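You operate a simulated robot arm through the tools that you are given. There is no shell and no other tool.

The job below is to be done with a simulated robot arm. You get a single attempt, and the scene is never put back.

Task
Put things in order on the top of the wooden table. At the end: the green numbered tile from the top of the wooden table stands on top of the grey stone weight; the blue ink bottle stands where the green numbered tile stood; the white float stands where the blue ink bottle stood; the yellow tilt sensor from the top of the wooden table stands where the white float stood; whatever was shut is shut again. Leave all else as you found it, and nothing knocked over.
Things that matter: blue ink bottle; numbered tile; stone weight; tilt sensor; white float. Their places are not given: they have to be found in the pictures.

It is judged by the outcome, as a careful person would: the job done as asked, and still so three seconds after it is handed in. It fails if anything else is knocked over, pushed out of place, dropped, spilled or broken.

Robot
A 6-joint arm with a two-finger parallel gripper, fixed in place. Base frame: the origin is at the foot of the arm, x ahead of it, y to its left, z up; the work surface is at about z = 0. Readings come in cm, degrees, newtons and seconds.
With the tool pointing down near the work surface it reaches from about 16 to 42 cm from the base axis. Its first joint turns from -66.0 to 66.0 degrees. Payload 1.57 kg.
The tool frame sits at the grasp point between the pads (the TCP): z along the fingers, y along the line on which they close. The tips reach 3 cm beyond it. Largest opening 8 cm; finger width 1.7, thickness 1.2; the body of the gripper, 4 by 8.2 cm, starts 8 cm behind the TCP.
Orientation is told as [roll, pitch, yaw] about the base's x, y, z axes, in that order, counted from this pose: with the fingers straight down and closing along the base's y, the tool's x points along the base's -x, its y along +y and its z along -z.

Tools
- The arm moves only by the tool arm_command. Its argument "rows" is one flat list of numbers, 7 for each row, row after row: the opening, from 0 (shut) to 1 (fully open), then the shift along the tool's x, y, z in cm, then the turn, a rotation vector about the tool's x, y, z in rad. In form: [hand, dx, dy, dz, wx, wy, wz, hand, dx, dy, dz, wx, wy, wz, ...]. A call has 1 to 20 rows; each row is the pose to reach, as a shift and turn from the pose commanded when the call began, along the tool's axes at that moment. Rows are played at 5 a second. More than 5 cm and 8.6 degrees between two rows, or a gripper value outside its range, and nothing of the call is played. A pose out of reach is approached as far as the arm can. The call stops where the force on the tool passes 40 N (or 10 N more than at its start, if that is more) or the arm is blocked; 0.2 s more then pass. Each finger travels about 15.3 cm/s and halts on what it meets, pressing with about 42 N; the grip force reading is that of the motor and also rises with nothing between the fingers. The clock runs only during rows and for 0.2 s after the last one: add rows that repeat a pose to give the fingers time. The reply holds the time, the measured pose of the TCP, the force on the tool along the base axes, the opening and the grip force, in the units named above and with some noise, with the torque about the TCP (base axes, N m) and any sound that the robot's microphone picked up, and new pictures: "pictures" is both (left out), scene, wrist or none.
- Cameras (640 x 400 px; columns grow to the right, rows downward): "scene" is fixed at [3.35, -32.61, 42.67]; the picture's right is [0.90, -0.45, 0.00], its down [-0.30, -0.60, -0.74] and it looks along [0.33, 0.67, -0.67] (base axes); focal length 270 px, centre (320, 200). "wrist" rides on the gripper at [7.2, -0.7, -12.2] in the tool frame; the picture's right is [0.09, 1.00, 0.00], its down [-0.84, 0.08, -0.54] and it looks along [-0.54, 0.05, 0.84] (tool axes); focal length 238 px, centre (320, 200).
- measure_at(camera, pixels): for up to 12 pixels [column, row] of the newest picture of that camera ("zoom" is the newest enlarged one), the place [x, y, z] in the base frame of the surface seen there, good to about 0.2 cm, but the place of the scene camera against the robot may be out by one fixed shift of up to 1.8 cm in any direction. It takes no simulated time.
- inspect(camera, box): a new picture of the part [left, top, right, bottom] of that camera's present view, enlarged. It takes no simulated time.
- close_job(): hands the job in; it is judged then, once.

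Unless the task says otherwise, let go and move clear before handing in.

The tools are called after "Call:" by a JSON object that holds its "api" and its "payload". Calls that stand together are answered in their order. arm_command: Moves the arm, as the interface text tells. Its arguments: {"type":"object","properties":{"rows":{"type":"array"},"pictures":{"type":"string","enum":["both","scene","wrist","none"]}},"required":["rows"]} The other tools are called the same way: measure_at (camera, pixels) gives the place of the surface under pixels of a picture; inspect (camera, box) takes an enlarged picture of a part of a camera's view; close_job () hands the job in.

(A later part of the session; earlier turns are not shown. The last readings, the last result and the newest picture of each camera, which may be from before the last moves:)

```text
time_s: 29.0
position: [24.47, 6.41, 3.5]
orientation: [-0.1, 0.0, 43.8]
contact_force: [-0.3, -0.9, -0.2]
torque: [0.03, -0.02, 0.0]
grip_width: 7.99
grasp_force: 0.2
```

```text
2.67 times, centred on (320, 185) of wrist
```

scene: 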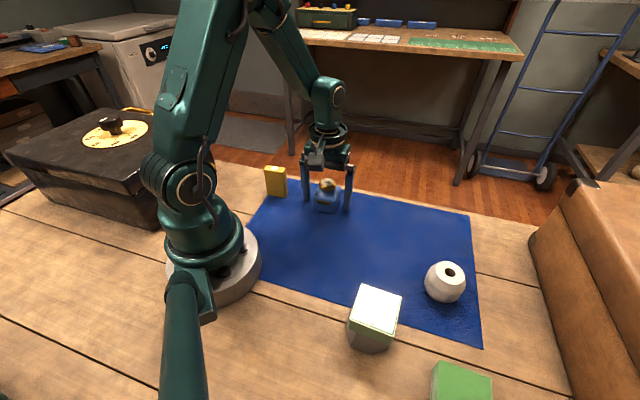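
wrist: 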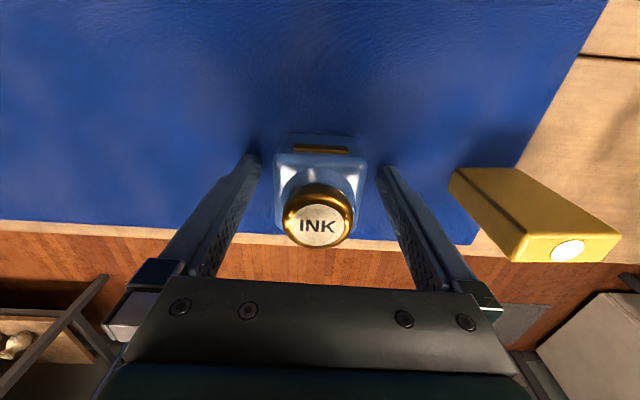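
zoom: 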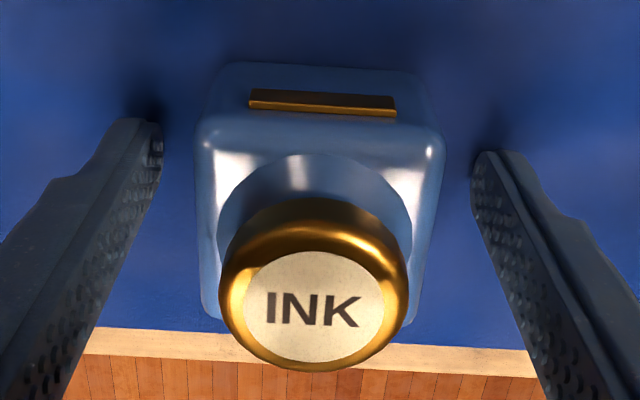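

The bottle sits between the fingers with about equal gaps (zoom body 198–445, fingers 160 and 475). I take one more measurement and then close.

Call:
{"api": "measure_at", "payload": {"camera": "wrist", "pixels": [[318, 226], [297, 220], [340, 226], [318, 212], [318, 240], [298, 160], [345, 165], [280, 170], [360, 180], [278, 215]]}}

Call:
{"api": "arm_command", "payload": {"rows": [0.7, 0, 0, 0, 0, 0, 0, 0, 0, 0, 0, 0, 0, 0, 0, 0, 0, 0, 0, 0, 0, 0, 0, 0, 0, 0, 0, 0], "pictures": "wrist"}}

```text
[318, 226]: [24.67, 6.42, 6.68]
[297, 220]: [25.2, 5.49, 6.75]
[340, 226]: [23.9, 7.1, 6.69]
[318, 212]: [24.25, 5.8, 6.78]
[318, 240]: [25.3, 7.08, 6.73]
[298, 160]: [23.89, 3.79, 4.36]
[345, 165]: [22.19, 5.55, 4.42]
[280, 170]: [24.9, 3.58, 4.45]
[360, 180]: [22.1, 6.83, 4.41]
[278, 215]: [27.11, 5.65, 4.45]
```

```text
time_s: 30.0
position: [24.51, 6.25, 3.53]
orientation: [-0.1, -0.1, 43.8]
contact_force: [0.0, 0.0, 0.4]
torque: [0.03, -0.03, 0.03]
grip_width: 5.18
grasp_force: 41.9
```

wrist: 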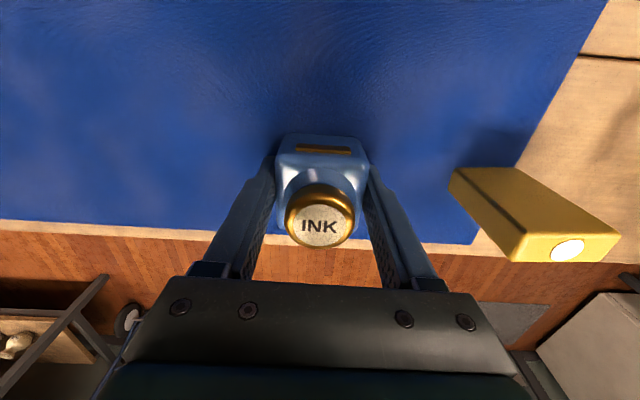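

The bottle is gripped at 5.18 cm with 42 N. I lift slowly and check that it comes along.

Call:
{"api": "arm_command", "payload": {"rows": [0, 0, 0, -0.1, 0, 0, 0, 0, 0, 0, -0.2, 0, 0, 0, 0, 0, 0, -0.35, 0, 0, 0, 0, 0, 0, -0.5, 0, 0, 0, 0, 0, 0, -0.7, 0, 0, 0, 0, 0, 0, -1.0, 0, 0, 0], "pictures": "wrist"}}

```text
time_s: 31.4
position: [24.63, 6.14, 4.42]
orientation: [-0.1, -0.1, 43.7]
contact_force: [0.3, 1.1, -1.6]
torque: [0.02, -0.05, -0.03]
grip_width: 5.15
grasp_force: 42.0
```

wrist: 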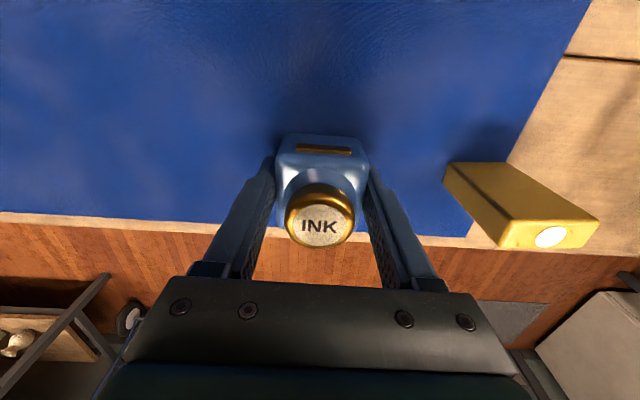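

The bottle moves with the hand. I raise it a further 3 cm and carry it to above the tile's old place (31.73, −6.3), keeping its orientation.

Call:
{"api": "arm_command", "payload": {"rows": [0, 0, 0, -0.4, 0, 0, 0, 0, 0, 0, -1.1, 0, 0, 0, 0, 0, 0, -2.0, 0, 0, 0, 0, 0, 0, -2.8, 0, 0, 0, 0, 0.14, -0.56, -3.1, 0, 0, 0, 0, 0.43, -1.68, -3.1, 0, 0, 0, 0, 0.79, -3.09, -3.1, 0, 0, 0, 0, 1.22, -4.77, -3.1, 0, 0, 0, 0, 1.65, -6.45, -3.1, 0, 0, 0, 0, 2.08, -8.14, -3.1, 0, 0, 0, 0, 2.51, -9.82, -3.1, 0, 0, 0, 0, 2.9, -11.36, -3.1, 0, 0, 0, 0, 3.22, -12.63, -3.1, 0, 0, 0, 0, 3.44, -13.47, -3.1, 0, 0, 0, 0, 3.55, -13.9, -3.1, 0, 0, 0, 0, 3.58, -14.03, -3.1, 0, 0, 0, 0, 3.58, -14.03, -3.1, 0, 0, 0], "pictures": "both"}}

```text
time_s: 35.0
position: [31.65, -6.31, 7.58]
orientation: [-0.1, -0.1, 43.8]
contact_force: [-0.3, -0.4, -1.4]
torque: [0.0, 0.0, -0.01]
grip_width: 5.15
grasp_force: 42.4
```

scene: 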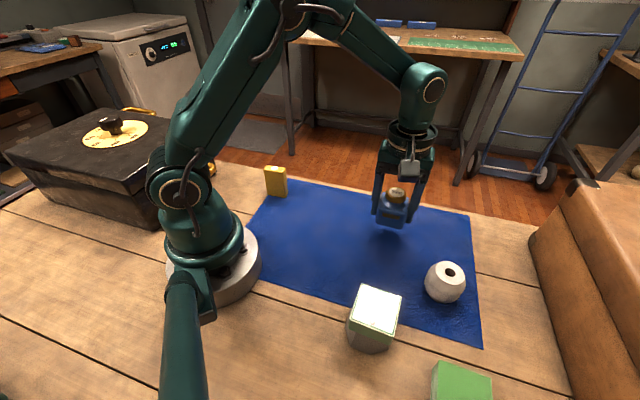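
wrist: 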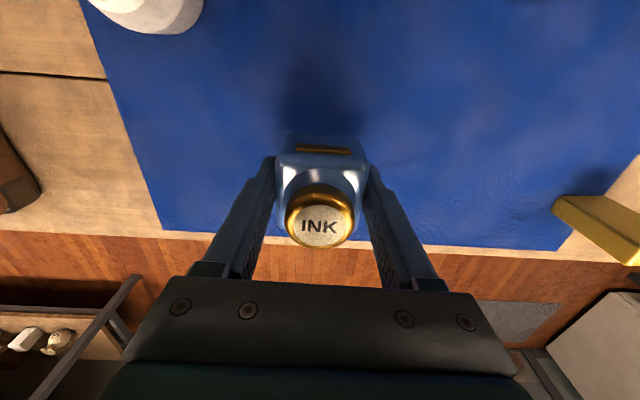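

The bottle hangs over the empty spot. I measure its cap centre (wrist (319,225)) to check the place before lowering.

Call:
{"api": "measure_at", "payload": {"camera": "wrist", "pixels": [[319, 225], [300, 222], [340, 228], [319, 214], [319, 240]]}}

Call:
{"api": "inspect", "payload": {"camera": "wrist", "box": [230, 110, 410, 260]}}

```text
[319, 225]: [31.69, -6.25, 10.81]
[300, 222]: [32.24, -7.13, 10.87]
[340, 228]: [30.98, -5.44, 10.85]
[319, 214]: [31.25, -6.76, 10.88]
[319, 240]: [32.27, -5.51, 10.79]
```

```text
2.67 times, centred on (320, 185) of wrist
```

zoom: 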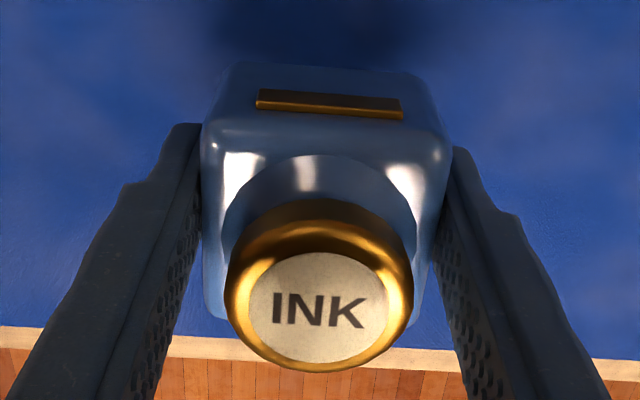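

Cap centre is (31.66, −6.27) against a target of (31.75, −6.33); I correct the millimetre and lower 4.05 of the 4.1 cm it was raised.

Call:
{"api": "arm_command", "payload": {"rows": [0, -0.02, -0.08, 0.4, 0, 0, 0, 0, -0.02, -0.08, 1.1, 0, 0, 0, 0, -0.02, -0.08, 1.9, 0, 0, 0, 0, -0.02, -0.08, 2.7, 0, 0, 0, 0, -0.02, -0.08, 3.3, 0, 0, 0, 0, -0.02, -0.08, 3.7, 0, 0, 0, 0, -0.02, -0.08, 3.9, 0, 0, 0, 0, -0.02, -0.08, 4.0, 0, 0, 0, 0, -0.02, -0.08, 4.05, 0, 0, 0, 0, -0.02, -0.08, 4.05, 0, 0, 0], "pictures": "both"}}

```text
time_s: 37.2
position: [31.76, -6.49, 3.68]
orientation: [0.0, -0.1, 43.8]
contact_force: [-0.5, 0.0, -1.1]
torque: [0.04, 0.02, 0.02]
grip_width: 5.15
grasp_force: 42.2
```

scene: 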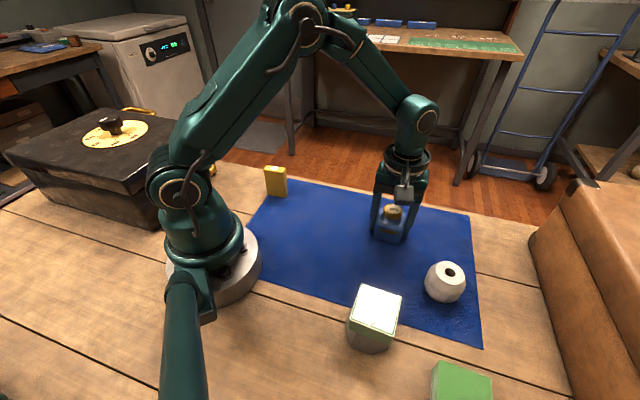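
wrist: 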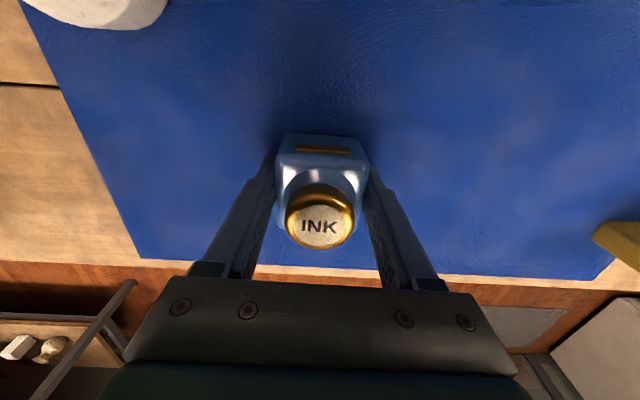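

Still −1.1 N, so it hasn't touched yet. I lower in very small steps until contact shows.

Call:
{"api": "arm_command", "payload": {"rows": [0, 0, 0, 0.04, 0, 0, 0, 0, 0, 0, 0.08, 0, 0, 0, 0, 0, 0, 0.08, 0, 0, 0], "pictures": "none"}}

```text
time_s: 38.0
position: [31.73, -6.41, 3.52]
orientation: [-0.1, -0.1, 44.0]
contact_force: [-1.4, -1.6, 9.6]
torque: [0.19, 0.22, 0.05]
grip_width: 5.14
grasp_force: 42.3
```

The force is now +9.6 N, so the bottle is standing on the mat. I open and rise straight up.

Call:
{"api": "arm_command", "payload": {"rows": [0.7, 0, 0, 0, 0, 0, 0, 0.8, 0, 0, 0, 0, 0, 0, 1, 0, 0, 0, 0, 0, 0, 1, 0, 0, -0.3, 0, 0, 0, 1, 0, 0, -1.2, 0, 0, 0, 1, 0, 0, -2.7, 0, 0, 0, 1, 0, 0, -4.7, 0, 0, 0, 1, 0, 0, -6.7, 0, 0, 0, 1, 0, 0, -8.7, 0, 0, 0, 1, 0, 0, -10.5, 0, 0, 0, 1, 0, 0, -10.5, 0, 0, 0], "pictures": "both"}}

```text
time_s: 40.4
position: [31.71, -6.42, 14.04]
orientation: [-0.1, -0.1, 43.8]
contact_force: [-0.6, 0.3, -0.2]
torque: [-0.03, 0.0, -0.02]
grip_width: 8.02
grasp_force: 0.0
```

scene: 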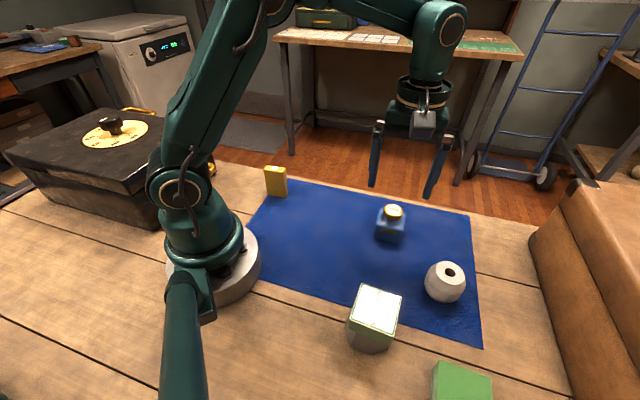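
wrist: 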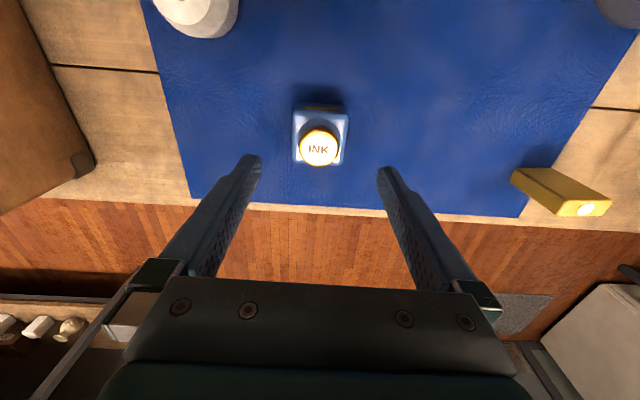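

The bottle stands upright on the tile's old place (wrist (320,140)). I check its position and measure the leather case edge near the float before going there.

Call:
{"api": "measure_at", "payload": {"camera": "wrist", "pixels": [[319, 148], [319, 137], [319, 160], [308, 148], [331, 148], [85, 165], [60, 120], [40, 50], [20, 100], [50, 190], [215, 10], [190, 5]]}}

Call:
{"api": "measure_at", "payload": {"camera": "scene", "pixels": [[540, 240], [565, 330], [590, 190], [580, 395], [445, 270], [393, 212], [276, 170], [560, 220]]}}

```text
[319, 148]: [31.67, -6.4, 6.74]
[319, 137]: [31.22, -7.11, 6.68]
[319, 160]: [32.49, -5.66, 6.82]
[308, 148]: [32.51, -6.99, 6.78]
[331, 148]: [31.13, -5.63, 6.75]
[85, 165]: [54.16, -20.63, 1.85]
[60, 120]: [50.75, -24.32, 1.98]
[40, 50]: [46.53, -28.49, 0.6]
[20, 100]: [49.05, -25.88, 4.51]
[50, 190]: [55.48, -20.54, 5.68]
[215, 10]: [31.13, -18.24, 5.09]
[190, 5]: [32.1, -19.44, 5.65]
```

```text
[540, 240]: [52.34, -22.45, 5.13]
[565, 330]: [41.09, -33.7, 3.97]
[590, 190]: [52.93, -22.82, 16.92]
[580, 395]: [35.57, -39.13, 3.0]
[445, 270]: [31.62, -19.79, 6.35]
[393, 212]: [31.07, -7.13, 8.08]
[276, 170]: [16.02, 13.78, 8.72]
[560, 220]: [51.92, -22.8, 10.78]
```

The bottle's cap centre reads ≈(31.75, −6.37), as wanted, and the case is more than 15 cm from the float. I now move above the float, turning to −30° on the way.

Call:
{"api": "arm_command", "payload": {"rows": [1, 0.6, -0.65, 0, 0, 0, 0.1, 1, 1.5, -1.6, 0, 0, 0, 0.22, 1, 2.5, -2.66, 0, 0, 0, 0.35, 1, 3.5, -3.73, 0, 0, 0, 0.48, 1, 4.5, -4.8, 0, 0, 0, 0.61, 1, 5.5, -5.86, 0, 0, 0, 0.74, 1, 6.5, -6.93, 0, 0, 0, 0.87, 1, 7.5, -8.0, 0, 0, 0, 1.0, 1, 8.5, -9.06, 0, 0, 0, 1.12, 1, 9.3, -9.9, 0, 0, 0, 1.22, 1, 9.72, -10.36, 0, 0, 0, 1.288, 1, 9.72, -10.36, 0, 0, 0, 1.288], "pictures": "both"}}

Call:
{"api": "inspect", "payload": {"camera": "wrist", "box": [270, 80, 380, 180]}}

```text
time_s: 43.0
position: [31.89, -20.67, 14.07]
orientation: [0.1, -0.2, -30.0]
contact_force: [0.0, 0.2, -0.2]
torque: [-0.01, 0.01, 0.0]
grip_width: 8.01
grasp_force: 0.1
```

scene: 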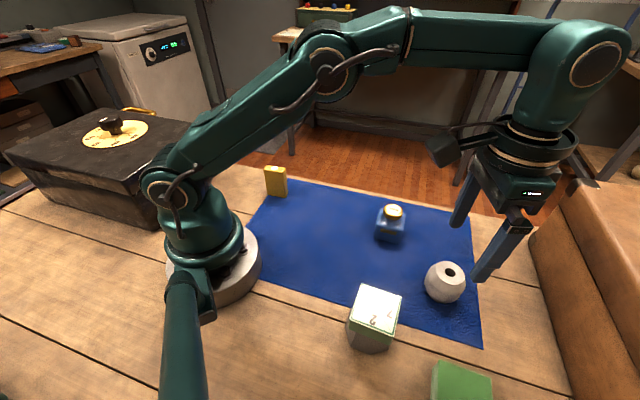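
wrist: 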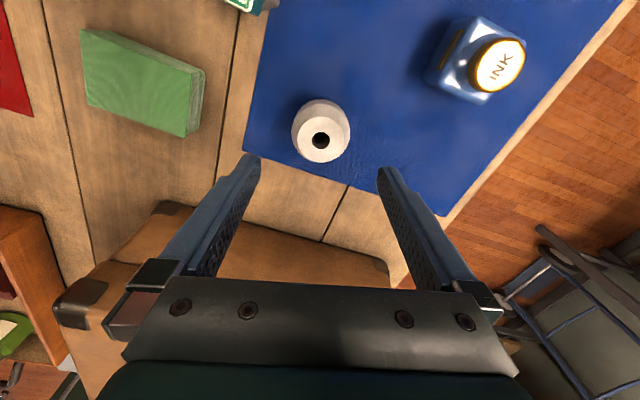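

```text
4.00 times, centred on (325, 130) of wrist
```

zoom: 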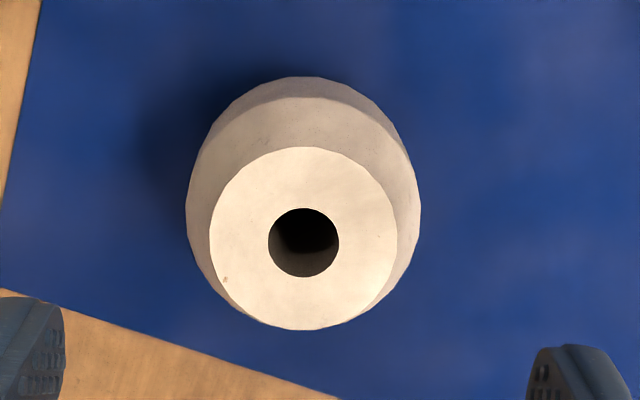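

The float's top disc is centred at zoom (303,240) → wrist (321,140). I measure points around it and around its widest rim.

Call:
{"api": "measure_at", "payload": {"camera": "wrist", "pixels": [[302, 140], [340, 140], [321, 121], [321, 158], [308, 128], [334, 128], [308, 153], [333, 153], [294, 132], [348, 132], [321, 103], [300, 112]]}}

```text
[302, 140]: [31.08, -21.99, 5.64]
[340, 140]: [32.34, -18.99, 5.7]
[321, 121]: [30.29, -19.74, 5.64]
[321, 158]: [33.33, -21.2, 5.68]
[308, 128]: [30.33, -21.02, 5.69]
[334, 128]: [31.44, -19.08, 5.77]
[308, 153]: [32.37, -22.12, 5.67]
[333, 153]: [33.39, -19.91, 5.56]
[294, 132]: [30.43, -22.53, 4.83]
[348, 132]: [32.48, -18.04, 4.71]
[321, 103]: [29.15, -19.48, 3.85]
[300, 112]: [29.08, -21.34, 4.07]
```

The float centre is ≈(31.81, −20.5), top z 5.67, widest diameter ≈5.6 cm, which fits the open hand. I lower around it.

Call:
{"api": "arm_command", "payload": {"rows": [1, 0.1, 0.06, 1.5, 0, 0, 0, 1, 0.1, 0.06, 3.5, 0, 0, 0, 1, 0.1, 0.06, 5.5, 0, 0, 0, 1, 0.1, 0.06, 7.5, 0, 0, 0, 1, 0.1, 0.06, 9.0, 0, 0, 0, 1, 0.1, 0.06, 10.0, 0, 0, 0, 1, 0.1, 0.06, 10.5, 0, 0, 0, 1, 0.1, 0.06, 10.5, 0, 0, 0], "pictures": "both"}}

Call:
{"api": "inspect", "payload": {"camera": "wrist", "box": [230, 110, 410, 260]}}

Call:
{"api": "inspect", "payload": {"camera": "scene", "box": [390, 220, 510, 320]}}

```text
time_s: 44.8
position: [32.02, -20.5, 3.37]
orientation: [0.2, -0.1, -29.9]
contact_force: [-1.4, 0.2, -0.7]
torque: [0.02, 0.01, -0.02]
grip_width: 7.99
grasp_force: 0.0
```

scene: 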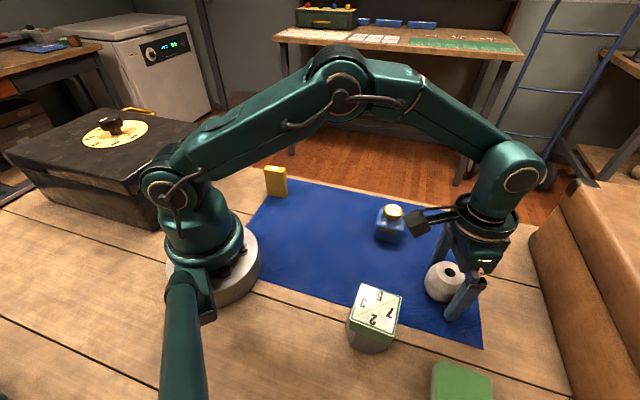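
wrist: 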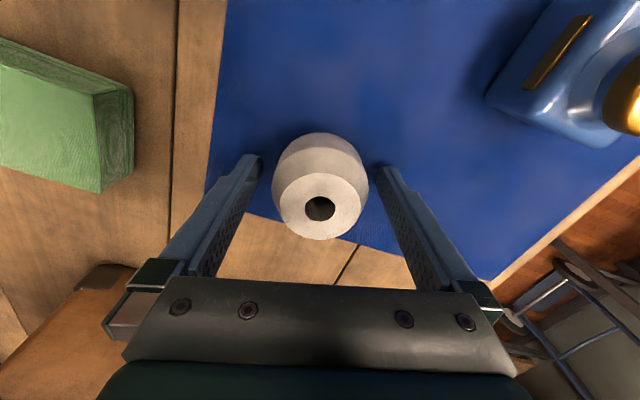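

```text
2.67 times, centred on (320, 185) of wrist
```

zoom: 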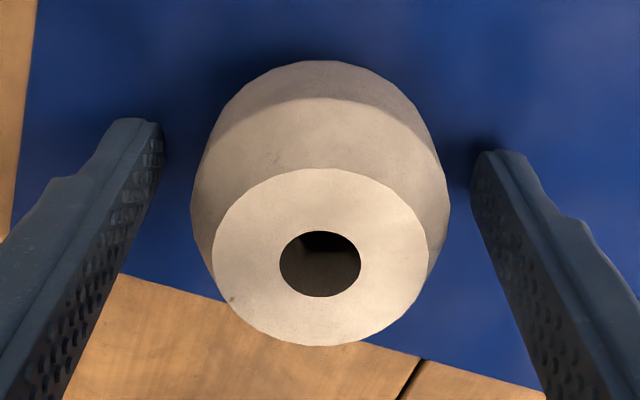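

```text
4.00 times, centred on (450, 270) of scene
```

zoom: 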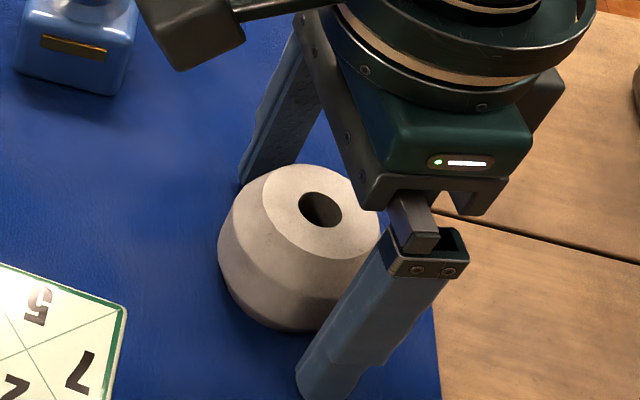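

The float sits between the fingers. I measure the top disc again (centre at wrist (320,206)) so its exact centre and the finger line agree.

Call:
{"api": "measure_at", "payload": {"camera": "wrist", "pixels": [[284, 205], [356, 205], [320, 177], [320, 235], [296, 187], [344, 187], [296, 225], [344, 225]]}}

```text
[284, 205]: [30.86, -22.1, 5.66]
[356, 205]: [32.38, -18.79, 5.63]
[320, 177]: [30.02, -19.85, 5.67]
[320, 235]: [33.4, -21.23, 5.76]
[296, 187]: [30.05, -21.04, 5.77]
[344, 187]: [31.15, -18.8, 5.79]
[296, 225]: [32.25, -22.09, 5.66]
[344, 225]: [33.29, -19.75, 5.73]
```

The float is centred at ≈(31.75, −20.48), within about a millimetre of the finger line. I close on it.

Call:
{"api": "arm_command", "payload": {"rows": [0.75, 0.06, 0, 0, 0, 0, 0, 0, 0.06, 0, 0, 0, 0, 0, 0, 0.06, 0, 0, 0, 0, 0, 0, 0.06, 0, 0, 0, 0, 0], "pictures": "wrist"}}

```text
time_s: 45.8
position: [31.87, -20.46, 3.63]
orientation: [0.1, 0.0, -30.0]
contact_force: [0.4, 0.2, 0.4]
torque: [-0.01, 0.02, -0.01]
grip_width: 5.44
grasp_force: 42.5
```

wrist: 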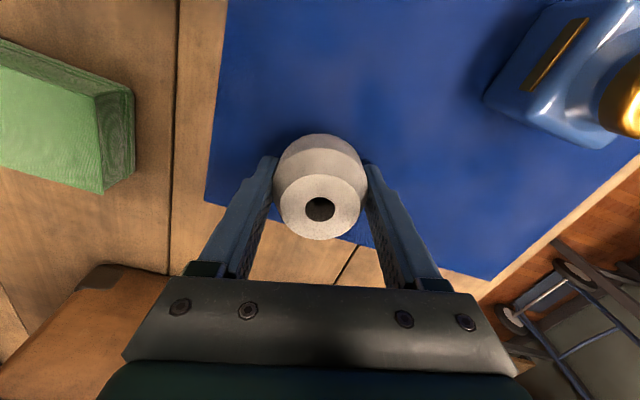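

Held at 5.44 cm with 42 N. I lift very gently a centimetre and check that it stays level in the hand.

Call:
{"api": "arm_command", "payload": {"rows": [0, 0, 0, -0.1, 0, 0, 0, 0, 0, 0, -0.2, 0, 0, 0, 0, 0, 0, -0.35, 0, 0, 0, 0, 0, 0, -0.5, 0, 0, 0, 0, 0, 0, -0.7, 0, 0, 0, 0, 0, 0, -1.0, 0, 0, 0], "pictures": "both"}}

Call:
{"api": "inspect", "payload": {"camera": "wrist", "box": [230, 110, 410, 260]}}

```text
time_s: 47.2
position: [31.89, -20.5, 4.61]
orientation: [0.1, -0.1, -29.9]
contact_force: [-0.1, -0.4, -1.1]
torque: [-0.02, 0.01, 0.01]
grip_width: 5.48
grasp_force: 41.9
```

scene: 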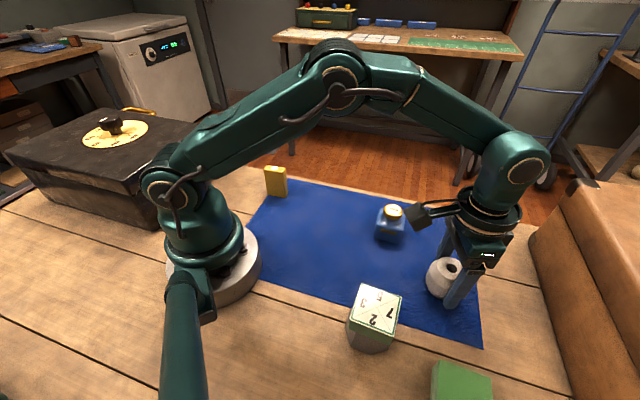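
wrist: 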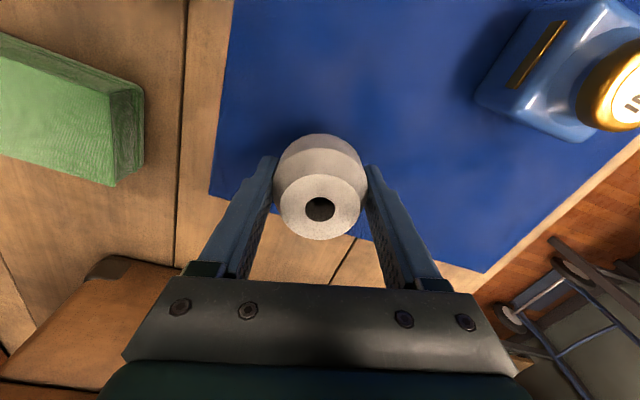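

```text
2.67 times, centred on (320, 185) of wrist
```

zoom: 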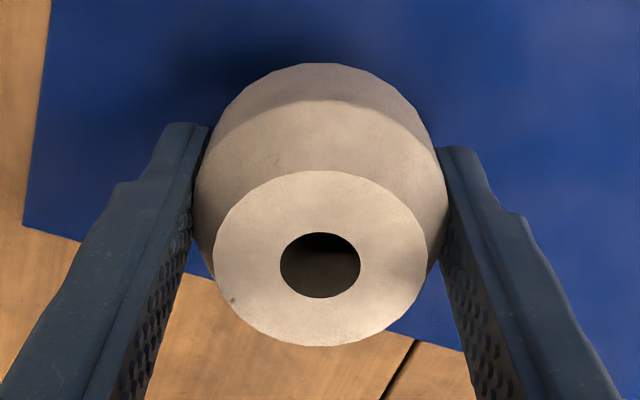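

The float is lifted cleanly (−1.1 N, unchanged in the hand). I measure its top disc again in the hand to know its offset from the TCP.

Call:
{"api": "measure_at", "payload": {"camera": "wrist", "pixels": [[284, 205], [356, 205], [320, 177], [320, 235], [296, 187], [344, 187], [296, 225], [344, 225]]}}

```text
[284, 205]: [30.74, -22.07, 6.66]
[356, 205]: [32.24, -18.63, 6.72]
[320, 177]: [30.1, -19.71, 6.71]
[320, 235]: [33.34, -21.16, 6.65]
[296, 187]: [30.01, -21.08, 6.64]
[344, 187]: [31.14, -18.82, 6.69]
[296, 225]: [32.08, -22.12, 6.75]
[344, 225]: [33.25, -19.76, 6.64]
```

The hole centre confirms the float is centred on the TCP (≈(31.83, −20.52), its original place). I lift it to z≈10 and carry it by a way that keeps clear of the ink bottle.

Call:
{"api": "arm_command", "payload": {"rows": [0, 0, 0, -0.4, 0, 0, 0, 0, 0, 0, -1.2, 0, 0, 0, 0, 0, 0, -2.2, 0, 0, 0, 0, 0, 0, -3.3, 0, 0, 0, 0, 0, 0, -4.4, 0, 0, 0, 0, 0.7, 0.3, -5.2, 0, 0, 0, 0, 2.0, 0.86, -5.5, 0, 0, 0, 0, 3.7, 1.6, -5.5, 0, 0, 0, 0, 5.6, 2.4, -5.5, 0, 0, 0, 0, 7.6, 3.27, -5.5, 0, 0, 0, 0, 9.6, 4.13, -5.5, 0, 0, 0, 0, 11.4, 4.9, -5.5, 0, 0, 0, 0, 12.9, 5.55, -5.5, 0, 0, 0, 0, 13.9, 5.97, -5.5, 0, 0, 0, 0, 14.33, 6.16, -5.5, 0, 0, 0, 0, 14.33, 6.16, -5.5, 0, 0, 0], "pictures": "both"}}

```text
time_s: 50.6
position: [22.47, -8.02, 9.97]
orientation: [0.1, -0.1, -30.1]
contact_force: [0.7, 0.0, -1.4]
torque: [-0.01, 0.01, 0.0]
grip_width: 5.46
grasp_force: 41.7
```

scene: 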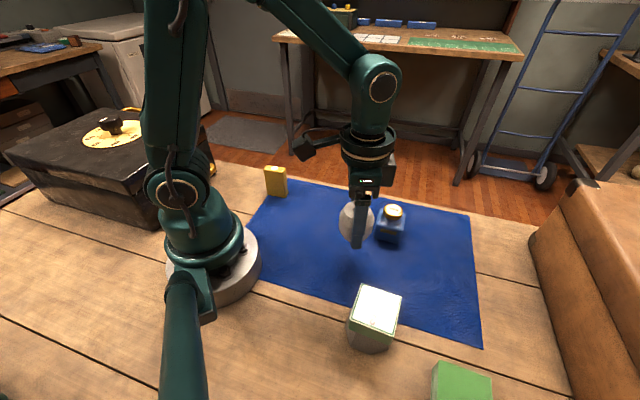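
wrist: 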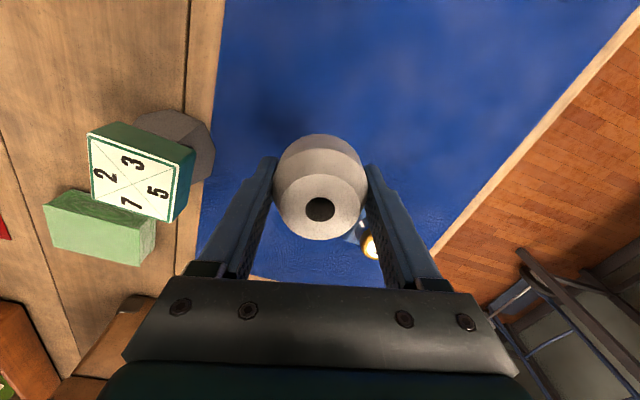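

The float is steady at the waypoint, well away from the bottle. I continue to above the bottle's old place (24.6, 6.32).

Call:
{"api": "arm_command", "payload": {"rows": [0, 0.25, 0.64, 0, 0, 0, 0, 0, 0.75, 1.9, 0, 0, 0, 0, 0, 1.4, 3.55, 0, 0, 0, 0, 0, 2.15, 5.4, 0, 0, 0, 0, 0, 2.9, 7.3, 0, 0, 0, 0, 0, 3.65, 9.2, 0, 0, 0, 0, 0, 4.3, 10.85, 0, 0, 0, 0, 0, 4.85, 12.2, 0, 0, 0, 0, 0, 5.2, 13.1, 0, 0, 0, 0, 0, 5.34, 13.47, 0.3, 0, 0, 0, 0, 5.34, 13.47, 1.0, 0, 0, 0, 0, 5.34, 13.47, 2.0, 0, 0, 0, 0, 5.34, 13.47, 3.0, 0, 0, 0, 0, 5.34, 13.47, 3.6, 0, 0, 0, 0, 5.34, 13.47, 4.0, 0, 0, 0, 0, 5.34, 13.47, 4.0, 0, 0, 0], "pictures": "both"}}

Call:
{"api": "inspect", "payload": {"camera": "wrist", "box": [230, 110, 410, 260]}}

```text
time_s: 54.0
position: [24.57, 6.56, 5.92]
orientation: [0.0, -0.2, -30.0]
contact_force: [0.8, 0.5, -0.7]
torque: [-0.02, 0.01, 0.01]
grip_width: 5.44
grasp_force: 42.5
```

scene: 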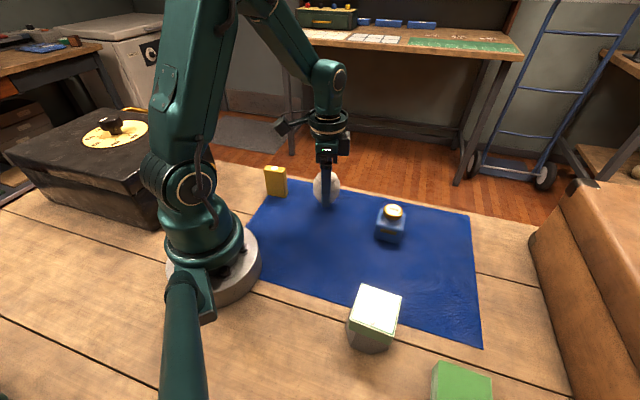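
wrist: 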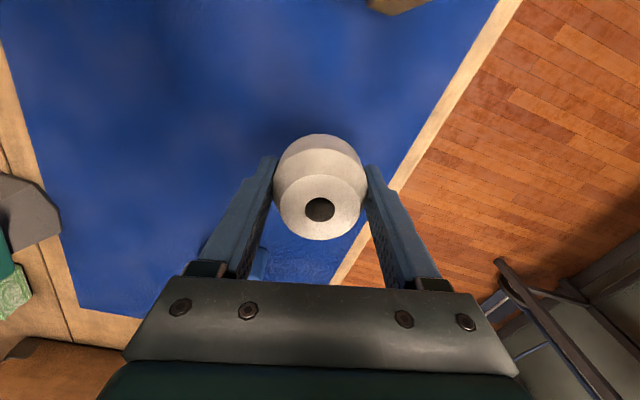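

```text
2.67 times, centred on (320, 185) of wrist
```

zoom: 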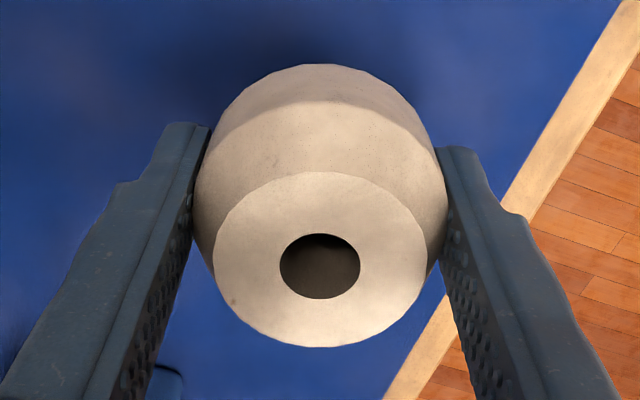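

Call:
{"api": "measure_at", "payload": {"camera": "wrist", "pixels": [[290, 209], [350, 209], [320, 195], [320, 225], [284, 208], [356, 208], [305, 190], [335, 190]]}}

```text
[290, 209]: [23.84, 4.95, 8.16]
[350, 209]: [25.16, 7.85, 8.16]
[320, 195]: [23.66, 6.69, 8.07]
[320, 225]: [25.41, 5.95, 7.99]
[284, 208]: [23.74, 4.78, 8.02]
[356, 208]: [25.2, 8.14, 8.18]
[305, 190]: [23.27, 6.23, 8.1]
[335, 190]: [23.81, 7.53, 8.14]
```

The float's centre reads (24.5, 6.4) against target (24.6, 6.32); I shift 0.1 cm and lower almost to the mat.

Call:
{"api": "arm_command", "payload": {"rows": [0, -0.09, -0.02, 0.4, 0, 0, 0, 0, -0.09, -0.02, 1.0, 0, 0, 0, 0, -0.09, -0.02, 1.6, 0, 0, 0, 0, -0.09, -0.02, 2.0, 0, 0, 0, 0, -0.09, -0.02, 2.3, 0, 0, 0, 0, -0.09, -0.02, 2.44, 0, 0, 0, 0, -0.09, -0.02, 2.44, 0, 0, 0], "pictures": "none"}}

```text
time_s: 55.6
position: [24.66, 6.29, 3.58]
orientation: [0.1, -0.1, -29.9]
contact_force: [0.4, -0.7, 1.4]
torque: [-0.06, -0.01, 0.01]
grip_width: 5.47
grasp_force: 41.8
```

The force is turning positive (+1.4 N), so contact is close. A very small step further.

Call:
{"api": "arm_command", "payload": {"rows": [0, 0, 0, 0.03, 0, 0, 0, 0, 0, 0, 0.05, 0, 0, 0, 0, 0, 0, 0.05, 0, 0, 0], "pictures": "none"}}

```text
time_s: 56.4
position: [24.7, 6.13, 3.52]
orientation: [0.0, -0.1, -29.9]
contact_force: [-6.8, -3.8, 27.6]
torque: [-0.17, 0.24, 0.0]
grip_width: 5.48
grasp_force: 42.5
```

Firm contact (27 N), so I ease up 0.05 cm, open gradually and rise straight up.

Call:
{"api": "arm_command", "payload": {"rows": [0, 0, 0, -0.05, 0, 0, 0, 0.71, 0, 0, -0.05, 0, 0, 0, 0.76, 0, 0, -0.05, 0, 0, 0, 0.88, 0, 0, -0.05, 0, 0, 0, 1, 0, 0, -0.05, 0, 0, 0, 1, 0, 0, -0.4, 0, 0, 0, 1, 0, 0, -1.4, 0, 0, 0, 1, 0, 0, -3.0, 0, 0, 0, 1, 0, 0, -5.0, 0, 0, 0, 1, 0, 0, -7.0, 0, 0, 0, 1, 0, 0, -9.0, 0, 0, 0, 1, 0, 0, -11, 0, 0, 0, 1, 0, 0, -11, 0, 0, 0], "pictures": "both"}}

Call:
{"api": "inspect", "payload": {"camera": "wrist", "box": [270, 80, 380, 180]}}

```text
time_s: 59.2
position: [24.75, 6.28, 14.55]
orientation: [0.1, 0.0, -29.9]
contact_force: [0.0, 0.4, 0.0]
torque: [0.02, -0.03, 0.03]
grip_width: 7.96
grasp_force: 0.1
```

scene: 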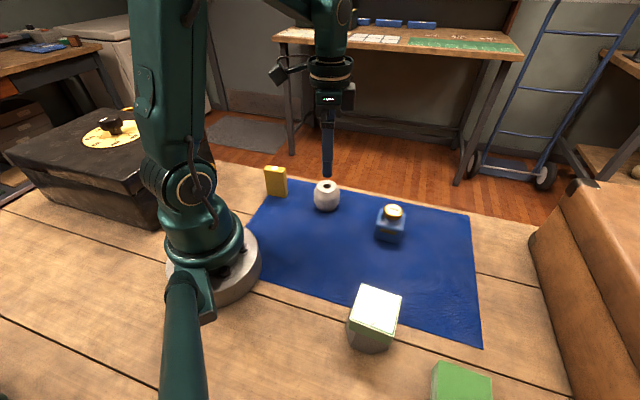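
wrist: 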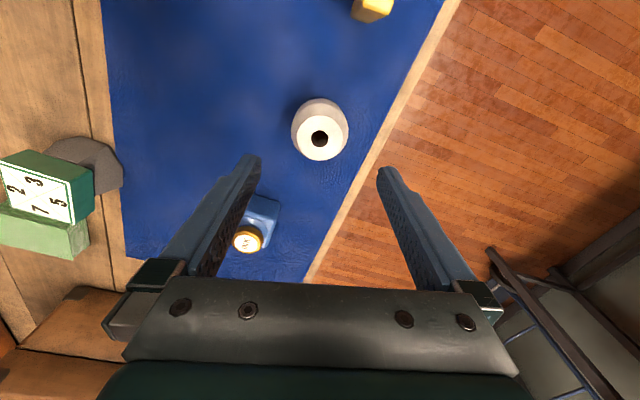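

```text
4.00 times, centred on (325, 130) of wrist
```

zoom: 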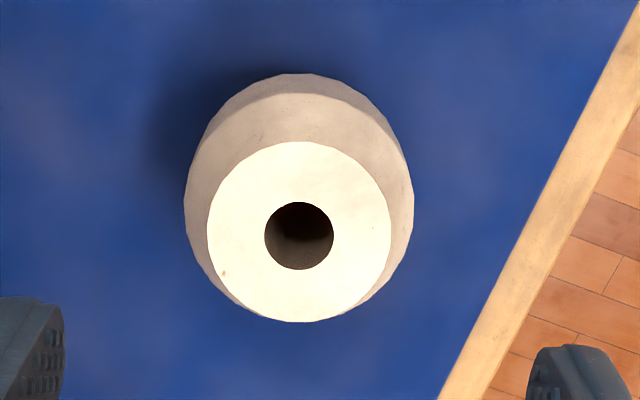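

The float stands upright on the bottle's old place. I measure it, the yellow sensor at wrist (372,8), and the black box beside it for clearance.

Call:
{"api": "measure_at", "payload": {"camera": "wrist", "pixels": [[302, 139], [338, 139], [320, 122], [320, 156], [372, 8], [356, 10], [385, 16], [250, 238]]}}

Call:
{"api": "measure_at", "payload": {"camera": "scene", "pixels": [[212, 162], [160, 222], [208, 148], [120, 185], [50, 150], [130, 110], [150, 170], [276, 168], [266, 170], [286, 172], [270, 194], [287, 196]]}}

Call:
{"api": "inspect", "payload": {"camera": "scene", "box": [130, 120, 310, 240]}}

```text
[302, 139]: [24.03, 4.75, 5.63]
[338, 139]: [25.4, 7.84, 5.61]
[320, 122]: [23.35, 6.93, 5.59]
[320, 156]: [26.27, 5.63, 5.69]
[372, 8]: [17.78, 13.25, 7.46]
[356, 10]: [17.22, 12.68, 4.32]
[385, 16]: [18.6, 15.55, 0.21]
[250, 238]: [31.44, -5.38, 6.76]
```

```text
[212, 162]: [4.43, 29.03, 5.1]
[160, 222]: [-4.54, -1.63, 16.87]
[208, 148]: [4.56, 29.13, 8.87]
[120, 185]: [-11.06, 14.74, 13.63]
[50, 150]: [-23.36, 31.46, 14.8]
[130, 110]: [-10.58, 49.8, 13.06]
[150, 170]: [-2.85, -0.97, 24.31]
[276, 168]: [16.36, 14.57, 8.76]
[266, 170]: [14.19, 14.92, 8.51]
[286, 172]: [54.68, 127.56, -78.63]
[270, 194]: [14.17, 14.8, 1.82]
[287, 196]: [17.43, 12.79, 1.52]
```

```text
3.33 times, centred on (220, 180) of scene
```

zoom: 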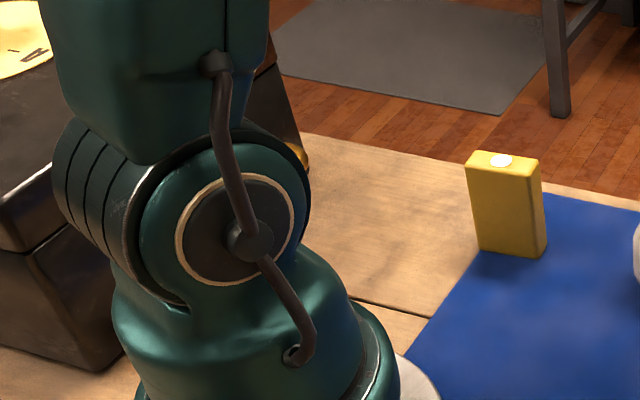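

The float reads ≈(24.7, 6.3), on target, and the black box is well away from the sensor. I move above the yellow sensor to look at it closely.

Call:
{"api": "arm_command", "payload": {"rows": [1, 0.6, 0.15, -0.2, 0, 0, 0, 1, 1.8, 0.45, -0.5, 0, 0, -0.02, 1, 3.5, 0.86, -0.8, 0, 0, -0.04, 1, 5.5, 1.35, -1, 0, 0, -0.07, 1, 7.5, 1.84, -1, 0, 0, -0.07, 1, 9.3, 2.28, -1, 0, 0, -0.07, 1, 10.7, 2.62, -1, 0, 0, -0.07, 1, 11.37, 2.79, -1, 0, 0, -0.07, 1, 11.37, 2.79, -1, 0, 0, -0.07], "pictures": "both"}}

Call:
{"api": "inspect", "payload": {"camera": "wrist", "box": [260, 70, 390, 190]}}

```text
time_s: 61.2
position: [16.32, 14.38, 15.6]
orientation: [0.1, -0.2, -25.9]
contact_force: [0.7, -0.7, -0.1]
torque: [0.02, -0.03, 0.01]
grip_width: 8.02
grasp_force: 0.0
```

scene: 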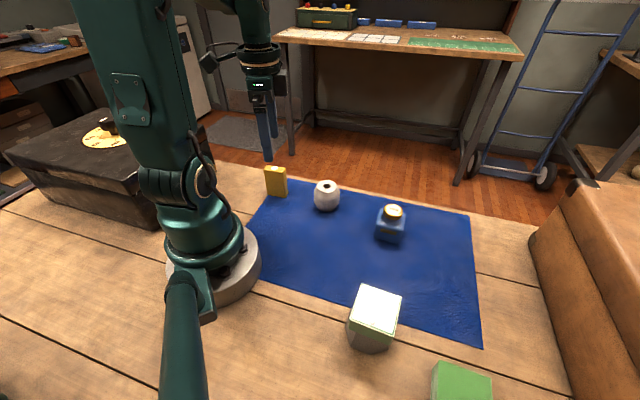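
wrist: 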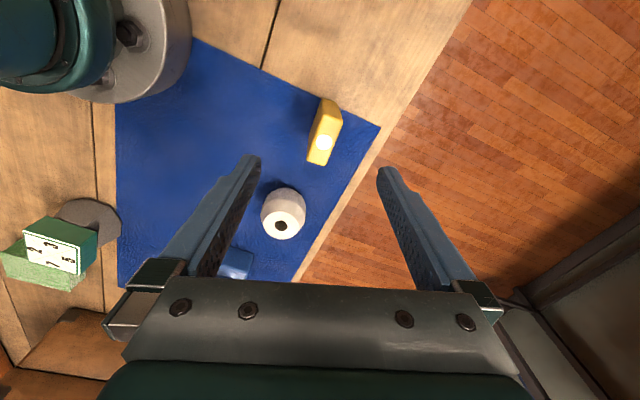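

```text
3.33 times, centred on (325, 130) of wrist
```

zoom: 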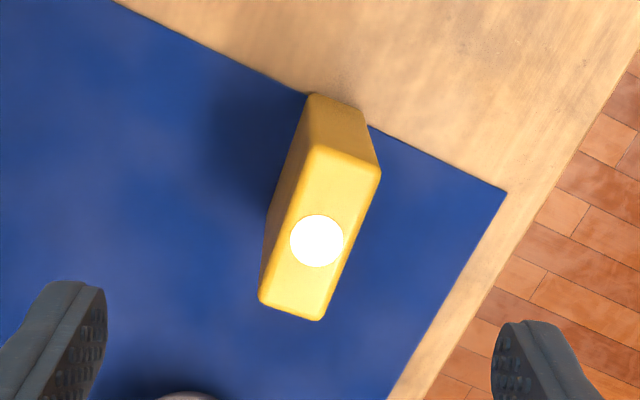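

The sensor's top face corners are at zoom (313,150), (380,172), (320,320), (260,300); it is turned about 20° from my finger line. I measure it.

Call:
{"api": "measure_at", "payload": {"camera": "wrist", "pixels": [[324, 118], [341, 123], [324, 163], [309, 158], [324, 142], [332, 121], [317, 161], [316, 138], [334, 142], [318, 105], [311, 135], [305, 150]]}}

```text
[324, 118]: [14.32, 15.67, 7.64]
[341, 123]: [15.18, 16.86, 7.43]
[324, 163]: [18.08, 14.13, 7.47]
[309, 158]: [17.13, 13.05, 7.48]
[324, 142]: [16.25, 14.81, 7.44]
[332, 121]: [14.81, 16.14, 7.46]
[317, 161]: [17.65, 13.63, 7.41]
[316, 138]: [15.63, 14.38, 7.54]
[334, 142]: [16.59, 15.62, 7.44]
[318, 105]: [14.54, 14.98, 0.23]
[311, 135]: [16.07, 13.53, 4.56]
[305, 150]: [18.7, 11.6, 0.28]
```

The sensor's long axis lies at −43°, thickness ≈1.9 cm, centre ≈ (16.2, 14.9). I turn to −43° and centre over it, then look again before going down.

Call:
{"api": "arm_command", "payload": {"rows": [1, 0.1, 0.12, 0, 0, 0, 0.1, 1, 0.22, 0.28, 0, 0, 0, 0.2, 1, 0.336, 0.415, 0, 0, 0, 0.297, 1, 0.336, 0.415, 0.7, 0, 0, 0.297, 1, 0.336, 0.415, 1.5, 0, 0, 0.297, 1, 0.336, 0.415, 1.5, 0, 0, 0.297], "pictures": "both"}}

Call:
{"api": "inspect", "payload": {"camera": "wrist", "box": [260, 80, 390, 200]}}

```text
time_s: 62.6
position: [16.08, 14.86, 14.02]
orientation: [-0.1, -0.1, -43.0]
contact_force: [0.2, 0.4, -1.1]
torque: [0.0, 0.0, -0.01]
grip_width: 8.01
grasp_force: 0.1
```

scene: 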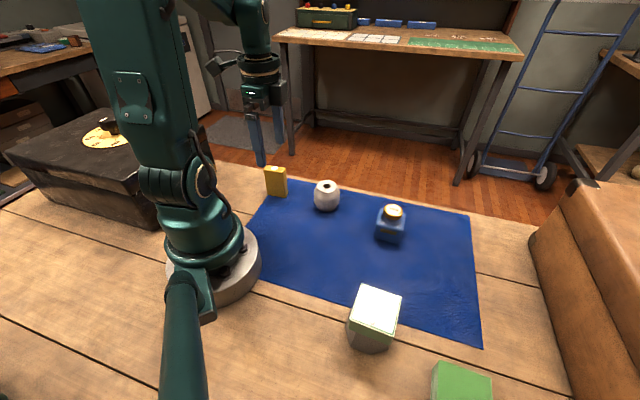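
wrist: 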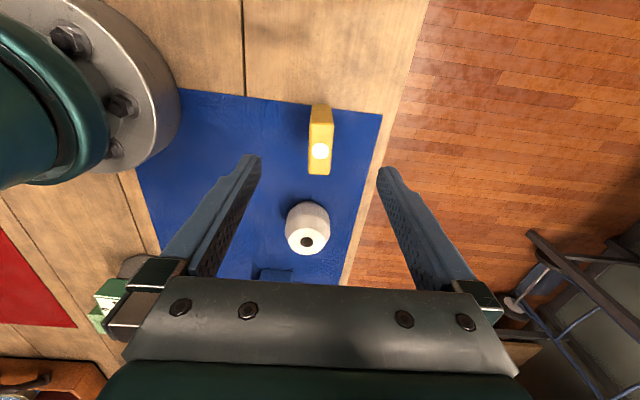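

```text
3.33 times, centred on (325, 140) of wrist
```

zoom: 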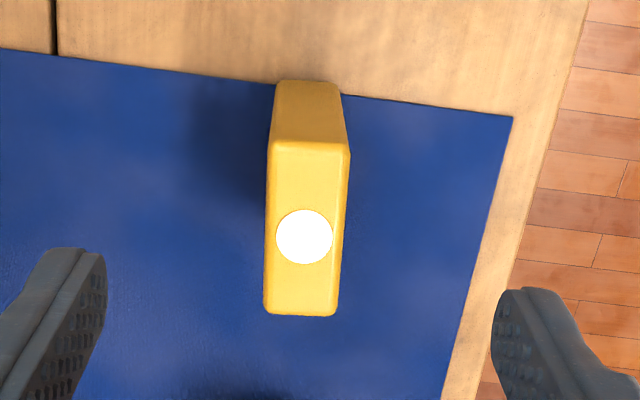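

The sensor is now nearly square to the fingers. I measure its top corners once more.

Call:
{"api": "measure_at", "payload": {"camera": "wrist", "pixels": [[313, 126], [331, 127], [328, 171], [311, 171], [320, 151], [322, 126], [320, 172], [311, 150], [331, 150], [320, 112]]}}

```text
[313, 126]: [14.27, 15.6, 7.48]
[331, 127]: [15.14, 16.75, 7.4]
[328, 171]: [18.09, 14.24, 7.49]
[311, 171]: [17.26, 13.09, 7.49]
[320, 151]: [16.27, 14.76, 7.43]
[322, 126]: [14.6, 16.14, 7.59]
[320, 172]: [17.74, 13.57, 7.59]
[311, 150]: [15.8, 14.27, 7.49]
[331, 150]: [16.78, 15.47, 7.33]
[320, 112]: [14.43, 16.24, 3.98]
```

The long axis is really at −40°, so I turn back 3.5° and lower around the sensor to grip at mid height (TCP z≈4.2).

Call:
{"api": "arm_command", "payload": {"rows": [1, 0, 0.04, 0.8, 0, 0, -0.06, 1, 0, 0.04, 2.3, 0, 0, -0.06, 1, 0, 0.04, 4.0, 0, 0, -0.06, 1, 0, 0.04, 5.7, 0, 0, -0.06, 1, 0, 0.04, 7.4, 0, 0, -0.06, 1, 0, 0.04, 8.8, 0, 0, -0.06, 1, 0, 0.04, 9.8, 0, 0, -0.06, 1, 0, 0.04, 9.8, 0, 0, -0.06], "pictures": "both"}}

Call:
{"api": "inspect", "payload": {"camera": "wrist", "box": [230, 110, 410, 280]}}

```text
time_s: 64.4
position: [16.08, 14.96, 4.28]
orientation: [0.1, 0.0, -39.5]
contact_force: [-0.1, 0.4, 0.5]
torque: [0.01, 0.01, 0.02]
grip_width: 7.99
grasp_force: 0.0
```

scene: 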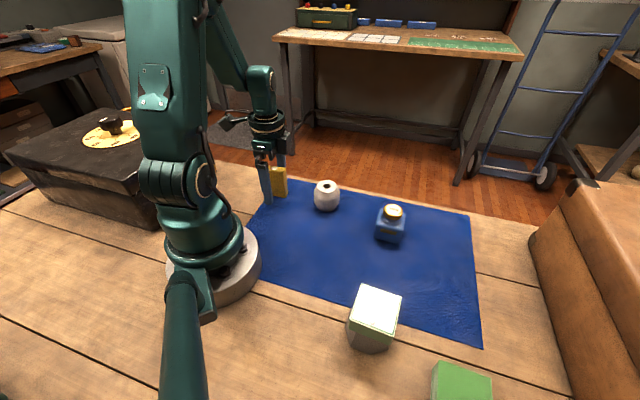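
wrist: 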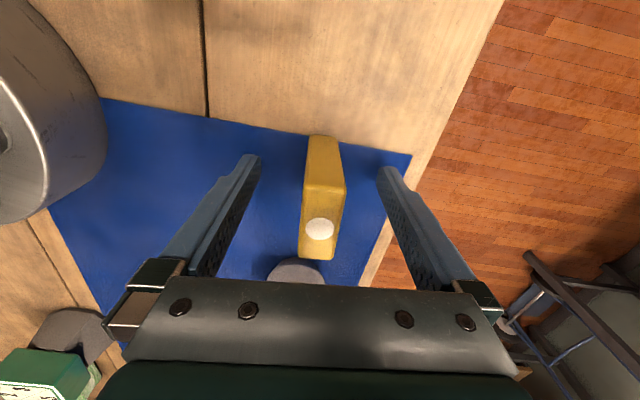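

```text
2.35 times, centred on (320, 195) of wrist
```

zoom: 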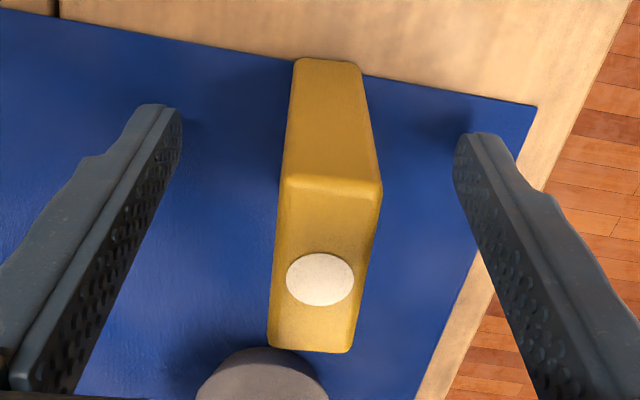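

The sensor stands between the fingers. One more corner measurement for the angle before closing.

Call:
{"api": "measure_at", "payload": {"camera": "wrist", "pixels": [[308, 191], [342, 194], [332, 256], [302, 253], [320, 229], [325, 193], [317, 255]]}}

```text
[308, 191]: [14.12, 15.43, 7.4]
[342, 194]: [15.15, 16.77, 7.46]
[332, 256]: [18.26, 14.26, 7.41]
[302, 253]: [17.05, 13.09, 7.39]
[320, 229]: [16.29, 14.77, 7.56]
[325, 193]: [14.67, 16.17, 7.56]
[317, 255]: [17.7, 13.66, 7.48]
```

The angle matches (long axis −39.3°, hand −39.5°). I close in stages: first to a small gap, then onto the sensor.

Call:
{"api": "arm_command", "payload": {"rows": [0.75, 0, 0, 0, 0, 0, 0, 0.5, 0, 0, 0, 0, 0, 0, 0.36, 0, 0, 0, 0, 0, 0, 0.36, 0, 0, 0, 0, 0, 0], "pictures": "wrist"}}

Call:
{"api": "inspect", "payload": {"camera": "wrist", "box": [230, 110, 410, 280]}}

```text
time_s: 65.4
position: [16.06, 15.06, 4.24]
orientation: [0.1, -0.1, -39.6]
contact_force: [-0.3, 0.6, 0.2]
torque: [0.01, 0.0, -0.01]
grip_width: 2.87
grasp_force: 0.1
```

wrist: 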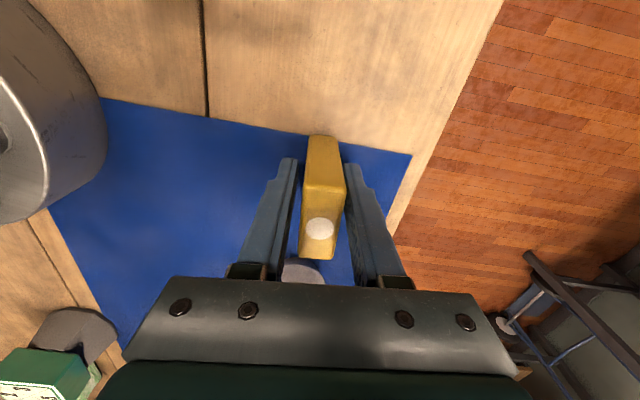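

```text
2.35 times, centred on (320, 195) of wrist
```

zoom: 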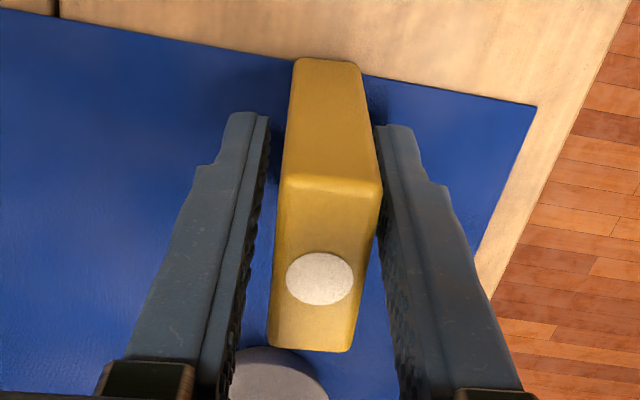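

The right gap is slightly smaller than the left, so I shift 0.1 cm toward the right finger's side and close fully.

Call:
{"api": "arm_command", "payload": {"rows": [0.36, 0, 0.1, 0, 0, 0, 0, 0.32, 0, 0.1, 0, 0, 0, 0, 0.28, 0, 0.1, 0, 0, 0, 0, 0, 0, 0.1, 0, 0, 0, 0, 0, 0, 0.1, 0, 0, 0, 0, 0, 0, 0.1, 0, 0, 0, 0], "pictures": "wrist"}}

Call:
{"api": "inspect", "payload": {"camera": "wrist", "box": [230, 110, 410, 280]}}

```text
time_s: 66.8
position: [16.15, 15.04, 4.21]
orientation: [0.0, -0.1, -39.5]
contact_force: [-0.4, -0.3, -0.7]
torque: [0.02, 0.01, 0.01]
grip_width: 1.92
grasp_force: 33.7
```

wrist: 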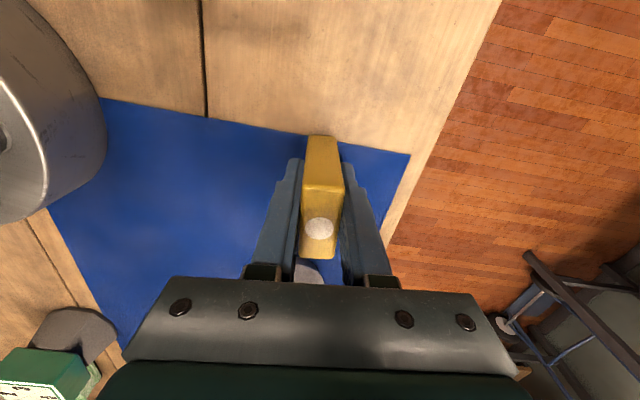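

```text
2.35 times, centred on (320, 195) of wrist
```

zoom: 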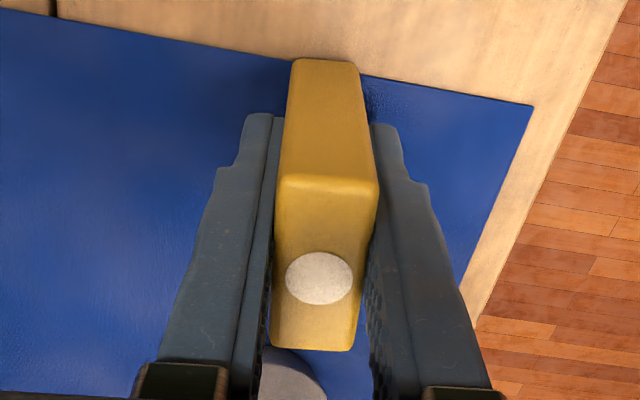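

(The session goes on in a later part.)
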